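You operate a simulated robot arm through the tools that you are given. There is no shell and no other tool. Be economical: measure what you need, move in short steps, check, and stop when the job is done.

Carry out the task below with a simulated robot arm. There is one attempt and no reset: what you move stays moved.

TASK
Open the sideboard drawer.

It is judged by the outcome, as a careful person would: the job done as asked, and still so three seconds after it is handed in. It fails if anything else is knocked over, pushed out of place, dropped, spilled or broken.

THE ROBOT
A 6-joint arm with a two-finger parallel gripper, fixed in place. Base frame: the origin is at the foot of the arm, x ahead of it, y to its left, z up. Lengths are in mm, angles in rad, forces in N, time in s.
With the tool pointing down near the work surface it reaches from about 260 to 680 mm from the base axis. Its first joint turns from -1.152 to 1.152 rad. Payload 2.9 kg.
Tool frame: the origin (TCP) lies between the finger pads and is the grasp point; the fingertips stand 30 mm ahead of it; z points along the fingers, y is the line along which they close. The gripper opens to 110 mm. The fingers are 20 mm wide and 10 mm thick; the gripper's body (48 by 112 mm) begins 55 mm behind the TCP.
Orientation is that of the tool frame in the base frame, as a unit quaternion [x, y, z, w]. With the fingers straight down and closing along the base's y, the tool's x points along the base's -x, its y along +y and its z along -z.

THE INTERFACE
- The arm moves only by the tool servo_tool. Its argument "motion" is text: rows parted by semicolons, each of 7 numbers parted by spaces: the shift along the tool's x, y, z in mm, then the turn, a rotation vector about the tool's x, y, z in rad, then the finger opening in mm, from 0 to 110. In form: dx dy dz wx wy wz claw; .... A call has 1 to 8 rows; each row is the pose to reach, as a shift and turn from the pose commanded when the call began, along the tool's axes at that moment. A row lasts 0.2 s, in which the tool goes at most 50 mm and 0.15 rad; a call with a longer step from one row to the next is refused whole, and so is a gripper value outside its range. A pose out of reach is approached as far as the arm can. The call stops where the force on the tool passes 40 N (or 10 N more than at its start, if that is more) or the arm is blocked; 0.2 s more then pass. The fingers move at their own pace (about 108 mm/s each) and stop on an object; they squeeze with about 38 N. The grip force told is the motor's: it shows also when the fingers shut on nothing. Time passes only in rows, and 0.2 s behind the last, so rows that repeat a pose let the fingers close. It gives the time, the measured TCP pose, the force on the tool (base axes), the opening and the grip force at its end, in the units of the frame above (readings bear some noise).
- Cameras (640 x 400 px; columns grow to the right, rows downward): "scene" is fixed at [68.9, 422.6, 1388.6]; the picture's right is [-0.86, -0.50, 0.00], its down [-0.26, 0.45, -0.86] and it looks along [0.43, -0.74, -0.52] (base axes); focal length 315 px, centre (320, 200). "wrist" rides on the gripper at [-36, 0, -57] in the tool frame; the picture's right is [0.00, -1.00, 0.00], its down [0.97, 0.00, -0.24] and it looks along [0.24, 0.00, 0.97] (tool axes); focal length 218 px, centre (320, 200).
- camera(camera): a new picture of that camera. No time passes.
- point_at(camera, pixels): for up to 12 pixels [column, row] of the newest picture of that camera ("zoom" is the newest enlarged one), the place [x, y, z] in the base frame of the surface seen there, good to about 2 mm. No time passes.
- zoom(camera, box): a new picture of the part [left, top, right, bottom] of that camera's present view, enlarged. No time passes.
- finish_job(): hands the job in; it is judged then, once.

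Work in short steps. Measure before you move; look again where a grasp or a placing could have gone wrong, and mend it. You have 60 turns and 20 pictures in all, the two below and enlarged ones among them. Open the gripper and draw the arm clear of the work before you hand the job in, unless the task says otherwise; then end with one line.

The tools are called by a JSON object that holds its "op" and its "data". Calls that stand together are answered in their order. servo_tool: Moves the arm, as the interface text tells. Its arguments: {"type":"object","properties":{"motion":{"type":"string"}},"required":["motion"]} The other tools are called the same way: camera (camera) takes a picture; point_at (camera, pixels) gives the place of the surface under pixels of a picture; zoom (camera, box) takes an enlarged picture of a part of a camera's view; finish_job () hands the job in.

At the start:

```text
t: 0.0
tool_pos: [349.7, -299.5, 996.3]
ee_rot: [0.0, 1.0, 0.0, 0.0]
force: [-0.4, -1.3, -0.1]
grip_width: 110.1
grip_force: 0.1
```

scene: 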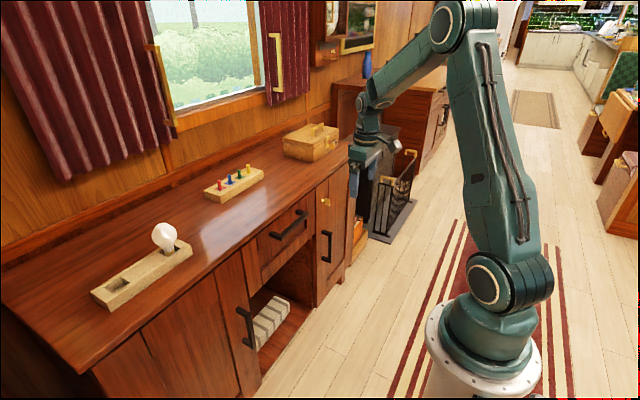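
wrist: 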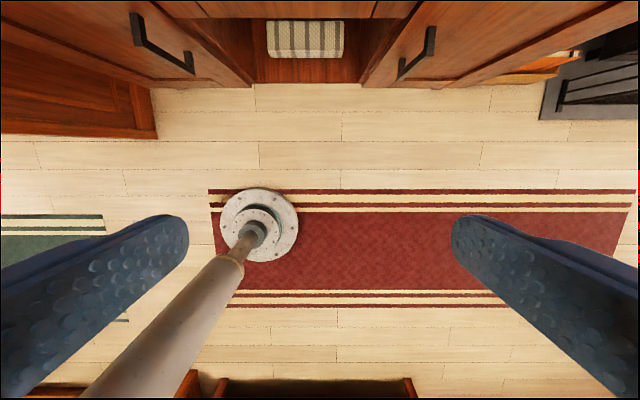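

The drawer with its black bar handle is around (290,225) in the scene; I zoom in to measure the handle.

{"op": "zoom", "data": {"camera": "scene", "box": [220, 170, 360, 290]}}

{"op": "point_at", "data": {"camera": "scene", "pixels": [[278, 237], [290, 228], [304, 213], [265, 250], [300, 230], [325, 200], [328, 246], [245, 328], [240, 270], [316, 205]]}}

```text
3.33 times, centred on (290, 230) of scene
```

zoom: 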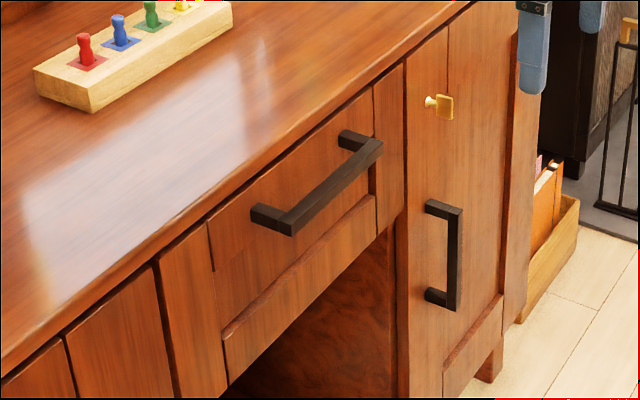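

```text
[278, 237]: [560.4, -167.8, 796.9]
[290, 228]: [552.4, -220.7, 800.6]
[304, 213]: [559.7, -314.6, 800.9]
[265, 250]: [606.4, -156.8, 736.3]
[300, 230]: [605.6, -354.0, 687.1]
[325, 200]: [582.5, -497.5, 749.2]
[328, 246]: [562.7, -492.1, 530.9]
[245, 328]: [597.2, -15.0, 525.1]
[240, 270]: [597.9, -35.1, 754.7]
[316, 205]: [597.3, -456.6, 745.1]
```

I measure the handle, drawer front and countertop edge more finely.

{"op": "point_at", "data": {"camera": "zoom", "pixels": [[290, 218], [335, 185], [372, 148], [292, 232], [340, 195], [265, 212], [352, 138], [290, 170], [300, 270], [300, 140], [310, 115], [440, 106]]}}

```text
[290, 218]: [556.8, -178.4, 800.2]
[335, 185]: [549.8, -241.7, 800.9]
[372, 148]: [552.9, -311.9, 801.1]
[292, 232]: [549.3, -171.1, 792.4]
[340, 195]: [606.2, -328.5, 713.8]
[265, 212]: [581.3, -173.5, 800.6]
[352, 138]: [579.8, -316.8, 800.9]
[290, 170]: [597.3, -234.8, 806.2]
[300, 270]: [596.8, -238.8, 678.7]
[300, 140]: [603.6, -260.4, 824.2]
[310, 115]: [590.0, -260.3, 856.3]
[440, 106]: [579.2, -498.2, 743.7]
```

{"op": "point_at", "data": {"camera": "zoom", "pixels": [[285, 150], [283, 144], [280, 138], [277, 130], [274, 120], [287, 160], [314, 220], [316, 214], [330, 180], [322, 205], [275, 190], [330, 207]]}}

```text
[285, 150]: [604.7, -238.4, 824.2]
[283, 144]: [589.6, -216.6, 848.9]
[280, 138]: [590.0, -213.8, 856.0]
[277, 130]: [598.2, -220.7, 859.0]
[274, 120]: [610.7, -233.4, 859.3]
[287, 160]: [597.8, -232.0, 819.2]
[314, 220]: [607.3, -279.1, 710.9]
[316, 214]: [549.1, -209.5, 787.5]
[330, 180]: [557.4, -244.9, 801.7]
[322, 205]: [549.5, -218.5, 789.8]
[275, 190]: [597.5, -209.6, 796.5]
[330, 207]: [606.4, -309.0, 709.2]
```

The bar runs x 549–559, z 788–801, y −170 to −318; counter edge is at x 590, top z 859. I'll grip from above with fingers closing along x, so first turn the tool 90° about its axis in place with a narrower opening.

{"op": "servo_tool", "data": {"motion": "0 0 0 0 0 0.14 60; 0 0 0 0 0 0.28 32; 0 0 0 0 0 0.42 32; 0 0 0 0 0 0.56 32; 0 0 0 0 0 0.70 32; 0 0 0 0 0 0.7854 32"}}

{"op": "servo_tool", "data": {"motion": "0 0 0 0 0 0.14 32; 0 0 0 0 0 0.28 32; 0 0 0 0 0 0.42 32; 0 0 0 0 0 0.56 32; 0 0 0 0 0 0.70 32; 0 0 0 0 0 0.7854 32; 0 0 0 0 0 0.7854 32"}}

```text
t: 1.4
tool_pos: [349.6, -299.8, 995.7]
ee_rot: [0.383, 0.924, 0.0, 0.0]
force: [-0.5, 0.2, 0.5]
grip_width: 32.2
grip_force: 0.0
```

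```text
t: 3.0
tool_pos: [350.1, -299.9, 995.0]
ee_rot: [0.708, 0.706, 0.0, 0.0]
force: [-0.4, -0.6, 0.3]
grip_width: 32.2
grip_force: 0.1
```

Now tool x = base +y and tool y = base +x. I move above the handle at (554, −244, 900).

{"op": "servo_tool", "data": {"motion": "10 40 0 0 0 0 32; 20 80 10 0 0 0 32; 30 120 30 0 0 0 32; 40 160 55 0 0 0 32; 50 190 80 0 0 0 32; 56 204 96 0 0 0 32; 56 204 96 0 0 0 32"}}

{"op": "camera", "data": {"camera": "wrist"}}

{"op": "camera", "data": {"camera": "scene"}}

```text
t: 4.6
tool_pos: [553.5, -243.9, 897.4]
ee_rot: [0.707, 0.707, 0.0, 0.0]
force: [-0.3, -0.7, 0.0]
grip_width: 31.7
grip_force: 0.1
```

```text
16 pictures are left
```

wrist: 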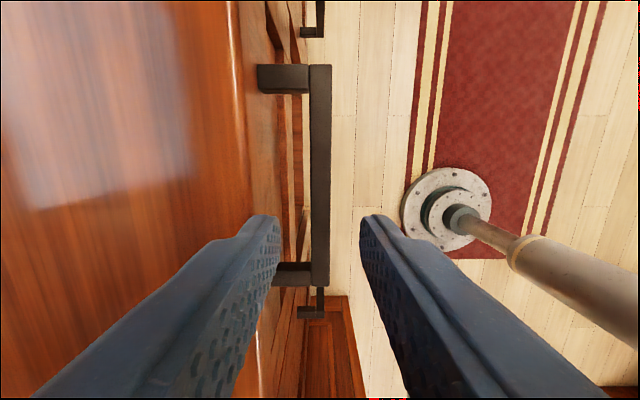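

```text
15 pictures are left
```

scene: 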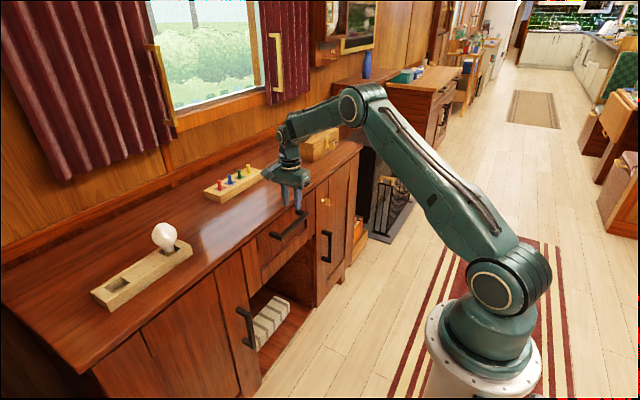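

The bar (columns 310–331) is centred between the fingers. I go straight down to z ≈ 815: fingertips at 785, gripper body still above the counter.

{"op": "servo_tool", "data": {"motion": "0 0 20 0 0 0 32; 0 0 40 0 0 0 32; 0 0 58 0 0 0 32; 0 0 70 0 0 0 32; 0 0 78 0 0 0 32; 0 0 82 0 0 0 32; 0 0 82 0 0 0 32"}}

{"op": "zoom", "data": {"camera": "scene", "box": [220, 150, 360, 270]}}

```text
t: 6.2
tool_pos: [554.2, -244.3, 815.9]
ee_rot: [0.707, 0.707, 0.0, -0.001]
force: [-0.2, -0.5, 0.8]
grip_width: 31.9
grip_force: 0.0
```

```text
3.33 times, centred on (290, 210) of scene
```

zoom: 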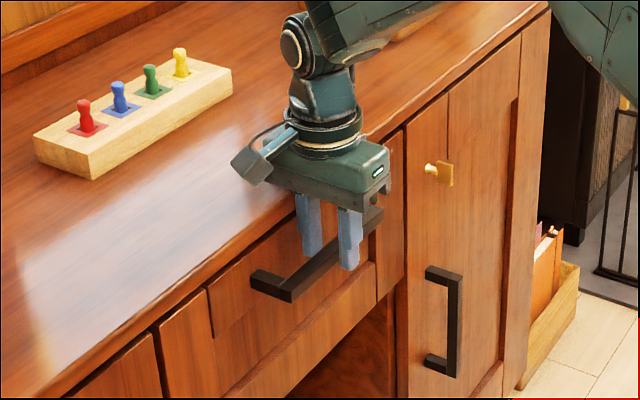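

The fingers straddle the bar with no contact; I close on it.

{"op": "servo_tool", "data": {"motion": "0 0 0 0 0 0 0; 0 0 0 0 0 0 0; 0 0 0 0 0 0 0"}}

```text
t: 7.0
tool_pos: [554.3, -243.4, 817.1]
ee_rot: [0.707, 0.707, -0.001, 0.001]
force: [1.1, -0.8, -2.0]
grip_width: 15.0
grip_force: 45.4
```

The bar is held (opening 15). I pull slowly along −x by 60 mm.

{"op": "servo_tool", "data": {"motion": "0 -6 0 0 0 0 0; 0 -14 0 0 0 0 0; 0 -24 0 0 0 0 0; 0 -36 0 0 0 0 0; 0 -48 0 0 0 0 0; 0 -60 0 0 0 0 0; 0 -60 0 0 0 0 0"}}

```text
t: 8.6
tool_pos: [492.9, -243.2, 816.6]
ee_rot: [0.707, 0.707, 0.0, 0.0]
force: [0.6, -3.7, -1.4]
grip_width: 15.0
grip_force: 45.1
```

The pull goes freely and the grip holds; I pull another 100 mm.

{"op": "servo_tool", "data": {"motion": "0 -12 0 0 0 0 0; 0 -26 0 0 0 0 0; 0 -42 0 0 0 0 0; 0 -58 0 0 0 0 0; 0 -74 0 0 0 0 0; 0 -88 0 0 0 0 0; 0 -100 0 0 0 0 0; 0 -100 0 0 0 0 0"}}

{"op": "camera", "data": {"camera": "scene"}}

```text
t: 10.4
tool_pos: [392.7, -243.4, 816.4]
ee_rot: [0.707, 0.707, -0.001, 0.0]
force: [-0.2, -5.5, 8.3]
grip_width: 15.0
grip_force: 44.8
```

```text
13 pictures are left
```

scene: 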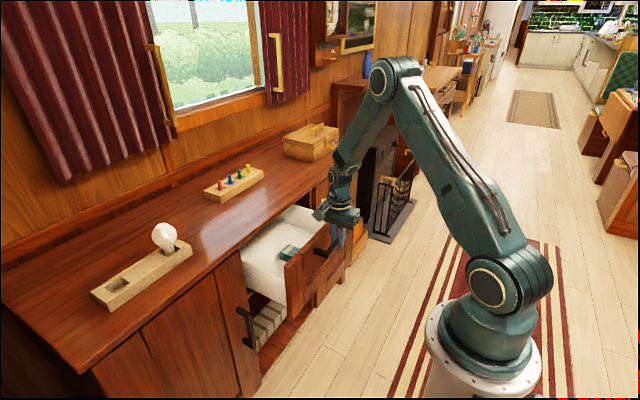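

The drawer is out 160 mm with its contents in place. I continue gently to find the end of travel.

{"op": "servo_tool", "data": {"motion": "0 -8 0 0 0 0 0; 0 -16 0 0 0 0 0; 0 -24 0 0 0 0 0; 0 -32 0 0 0 0 0; 0 -40 0 0 0 0 0; 0 -48 0 0 0 0 0; 0 -56 0 0 0 0 0; 0 -60 0 0 0 0 0"}}

```text
t: 12.2
tool_pos: [332.8, -243.4, 817.4]
ee_rot: [0.707, 0.707, 0.001, 0.0]
force: [1.3, 0.5, 7.3]
grip_width: 14.9
grip_force: 45.2
```

{"op": "zoom", "data": {"camera": "scene", "box": [210, 150, 390, 310]}}

```text
2.50 times, centred on (300, 230) of scene
```

zoom: 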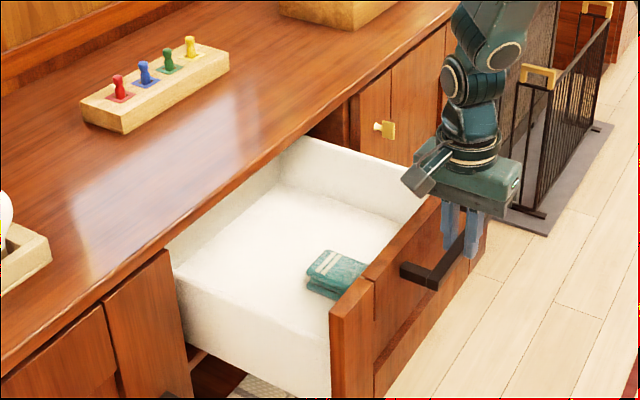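

The drawer is open 220 mm. I check how deep it is before deciding on more pull.

{"op": "point_at", "data": {"camera": "zoom", "pixels": [[305, 140], [284, 160], [275, 185], [260, 180], [300, 165], [350, 150], [190, 250], [345, 310], [250, 230], [330, 125]]}}

```text
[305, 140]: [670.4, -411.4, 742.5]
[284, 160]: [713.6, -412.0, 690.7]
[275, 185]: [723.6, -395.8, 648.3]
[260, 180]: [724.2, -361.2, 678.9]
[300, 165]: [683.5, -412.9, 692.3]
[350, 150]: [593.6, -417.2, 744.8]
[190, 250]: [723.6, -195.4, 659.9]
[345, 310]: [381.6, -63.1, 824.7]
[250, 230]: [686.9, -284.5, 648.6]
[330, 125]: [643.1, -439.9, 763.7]
```

The drawer's back is at x ≈ 724, still about 130 mm inside the cabinet, so some more pull is safe; I go gently.

{"op": "servo_tool", "data": {"motion": "0 -6 0 0 0 0 0; 0 -12 0 0 0 0 0; 0 -18 0 0 0 0 0; 0 -24 0 0 0 0 0; 0 -30 0 0 0 0 0; 0 -36 0 0 0 0 0; 0 -40 0 0 0 0 0; 0 -40 0 0 0 0 0"}}

```text
t: 14.0
tool_pos: [294.7, -242.7, 817.4]
ee_rot: [0.707, 0.707, -0.001, 0.0]
force: [-0.6, -2.9, -9.7]
grip_width: 14.7
grip_force: 45.0
```

The drawer is out 260 mm. That is well open; I release with a small opening and lift straight up.

{"op": "servo_tool", "data": {"motion": "0 0 0 0 0 0 32; 0 0 0 0 0 0 32; 0 0 0 0 0 0 32"}}

{"op": "servo_tool", "data": {"motion": "0 0 -10 0 0 0 32; 0 0 -25 0 0 0 32; 0 0 -45 0 0 0 32; 0 0 -70 0 0 0 32; 0 0 -100 0 0 0 32; 0 0 -130 0 0 0 32; 0 0 -160 0 0 0 32; 0 0 -160 0 0 0 32"}}

{"op": "camera", "data": {"camera": "scene"}}

```text
t: 14.8
tool_pos: [293.5, -244.2, 818.2]
ee_rot: [0.707, 0.707, 0.0, 0.001]
force: [0.3, -0.1, -0.4]
grip_width: 32.1
grip_force: 0.0
```

```text
t: 16.6
tool_pos: [293.4, -244.0, 977.9]
ee_rot: [0.707, 0.707, 0.001, 0.0]
force: [-0.4, -0.4, -0.3]
grip_width: 31.8
grip_force: 0.1
```

```text
11 pictures are left
```

scene: 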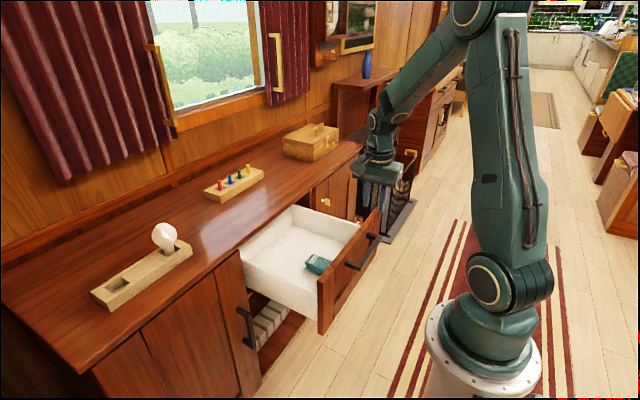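

The drawer stays open, the gripper is clear and open, and everything else is undisturbed. I open the fingers fully, then hand in.

{"op": "servo_tool", "data": {"motion": "0 0 0 0 0 0 110; 0 0 0 0 0 0 110; 0 0 0 0 0 0 110"}}

{"op": "finish_job", "data": {}}

```text
t: 17.4
tool_pos: [292.2, -244.1, 977.6]
ee_rot: [0.707, 0.707, 0.001, 0.0]
force: [-0.1, -0.7, 0.8]
grip_width: 109.9
grip_force: 0.0
```

```text
The job is handed in.
```

The sideboard drawer is open about 260 mm; I didn't pull it as far as its stop. The gripper is open and clear above it, and nothing else looks moved in the last scene picture.
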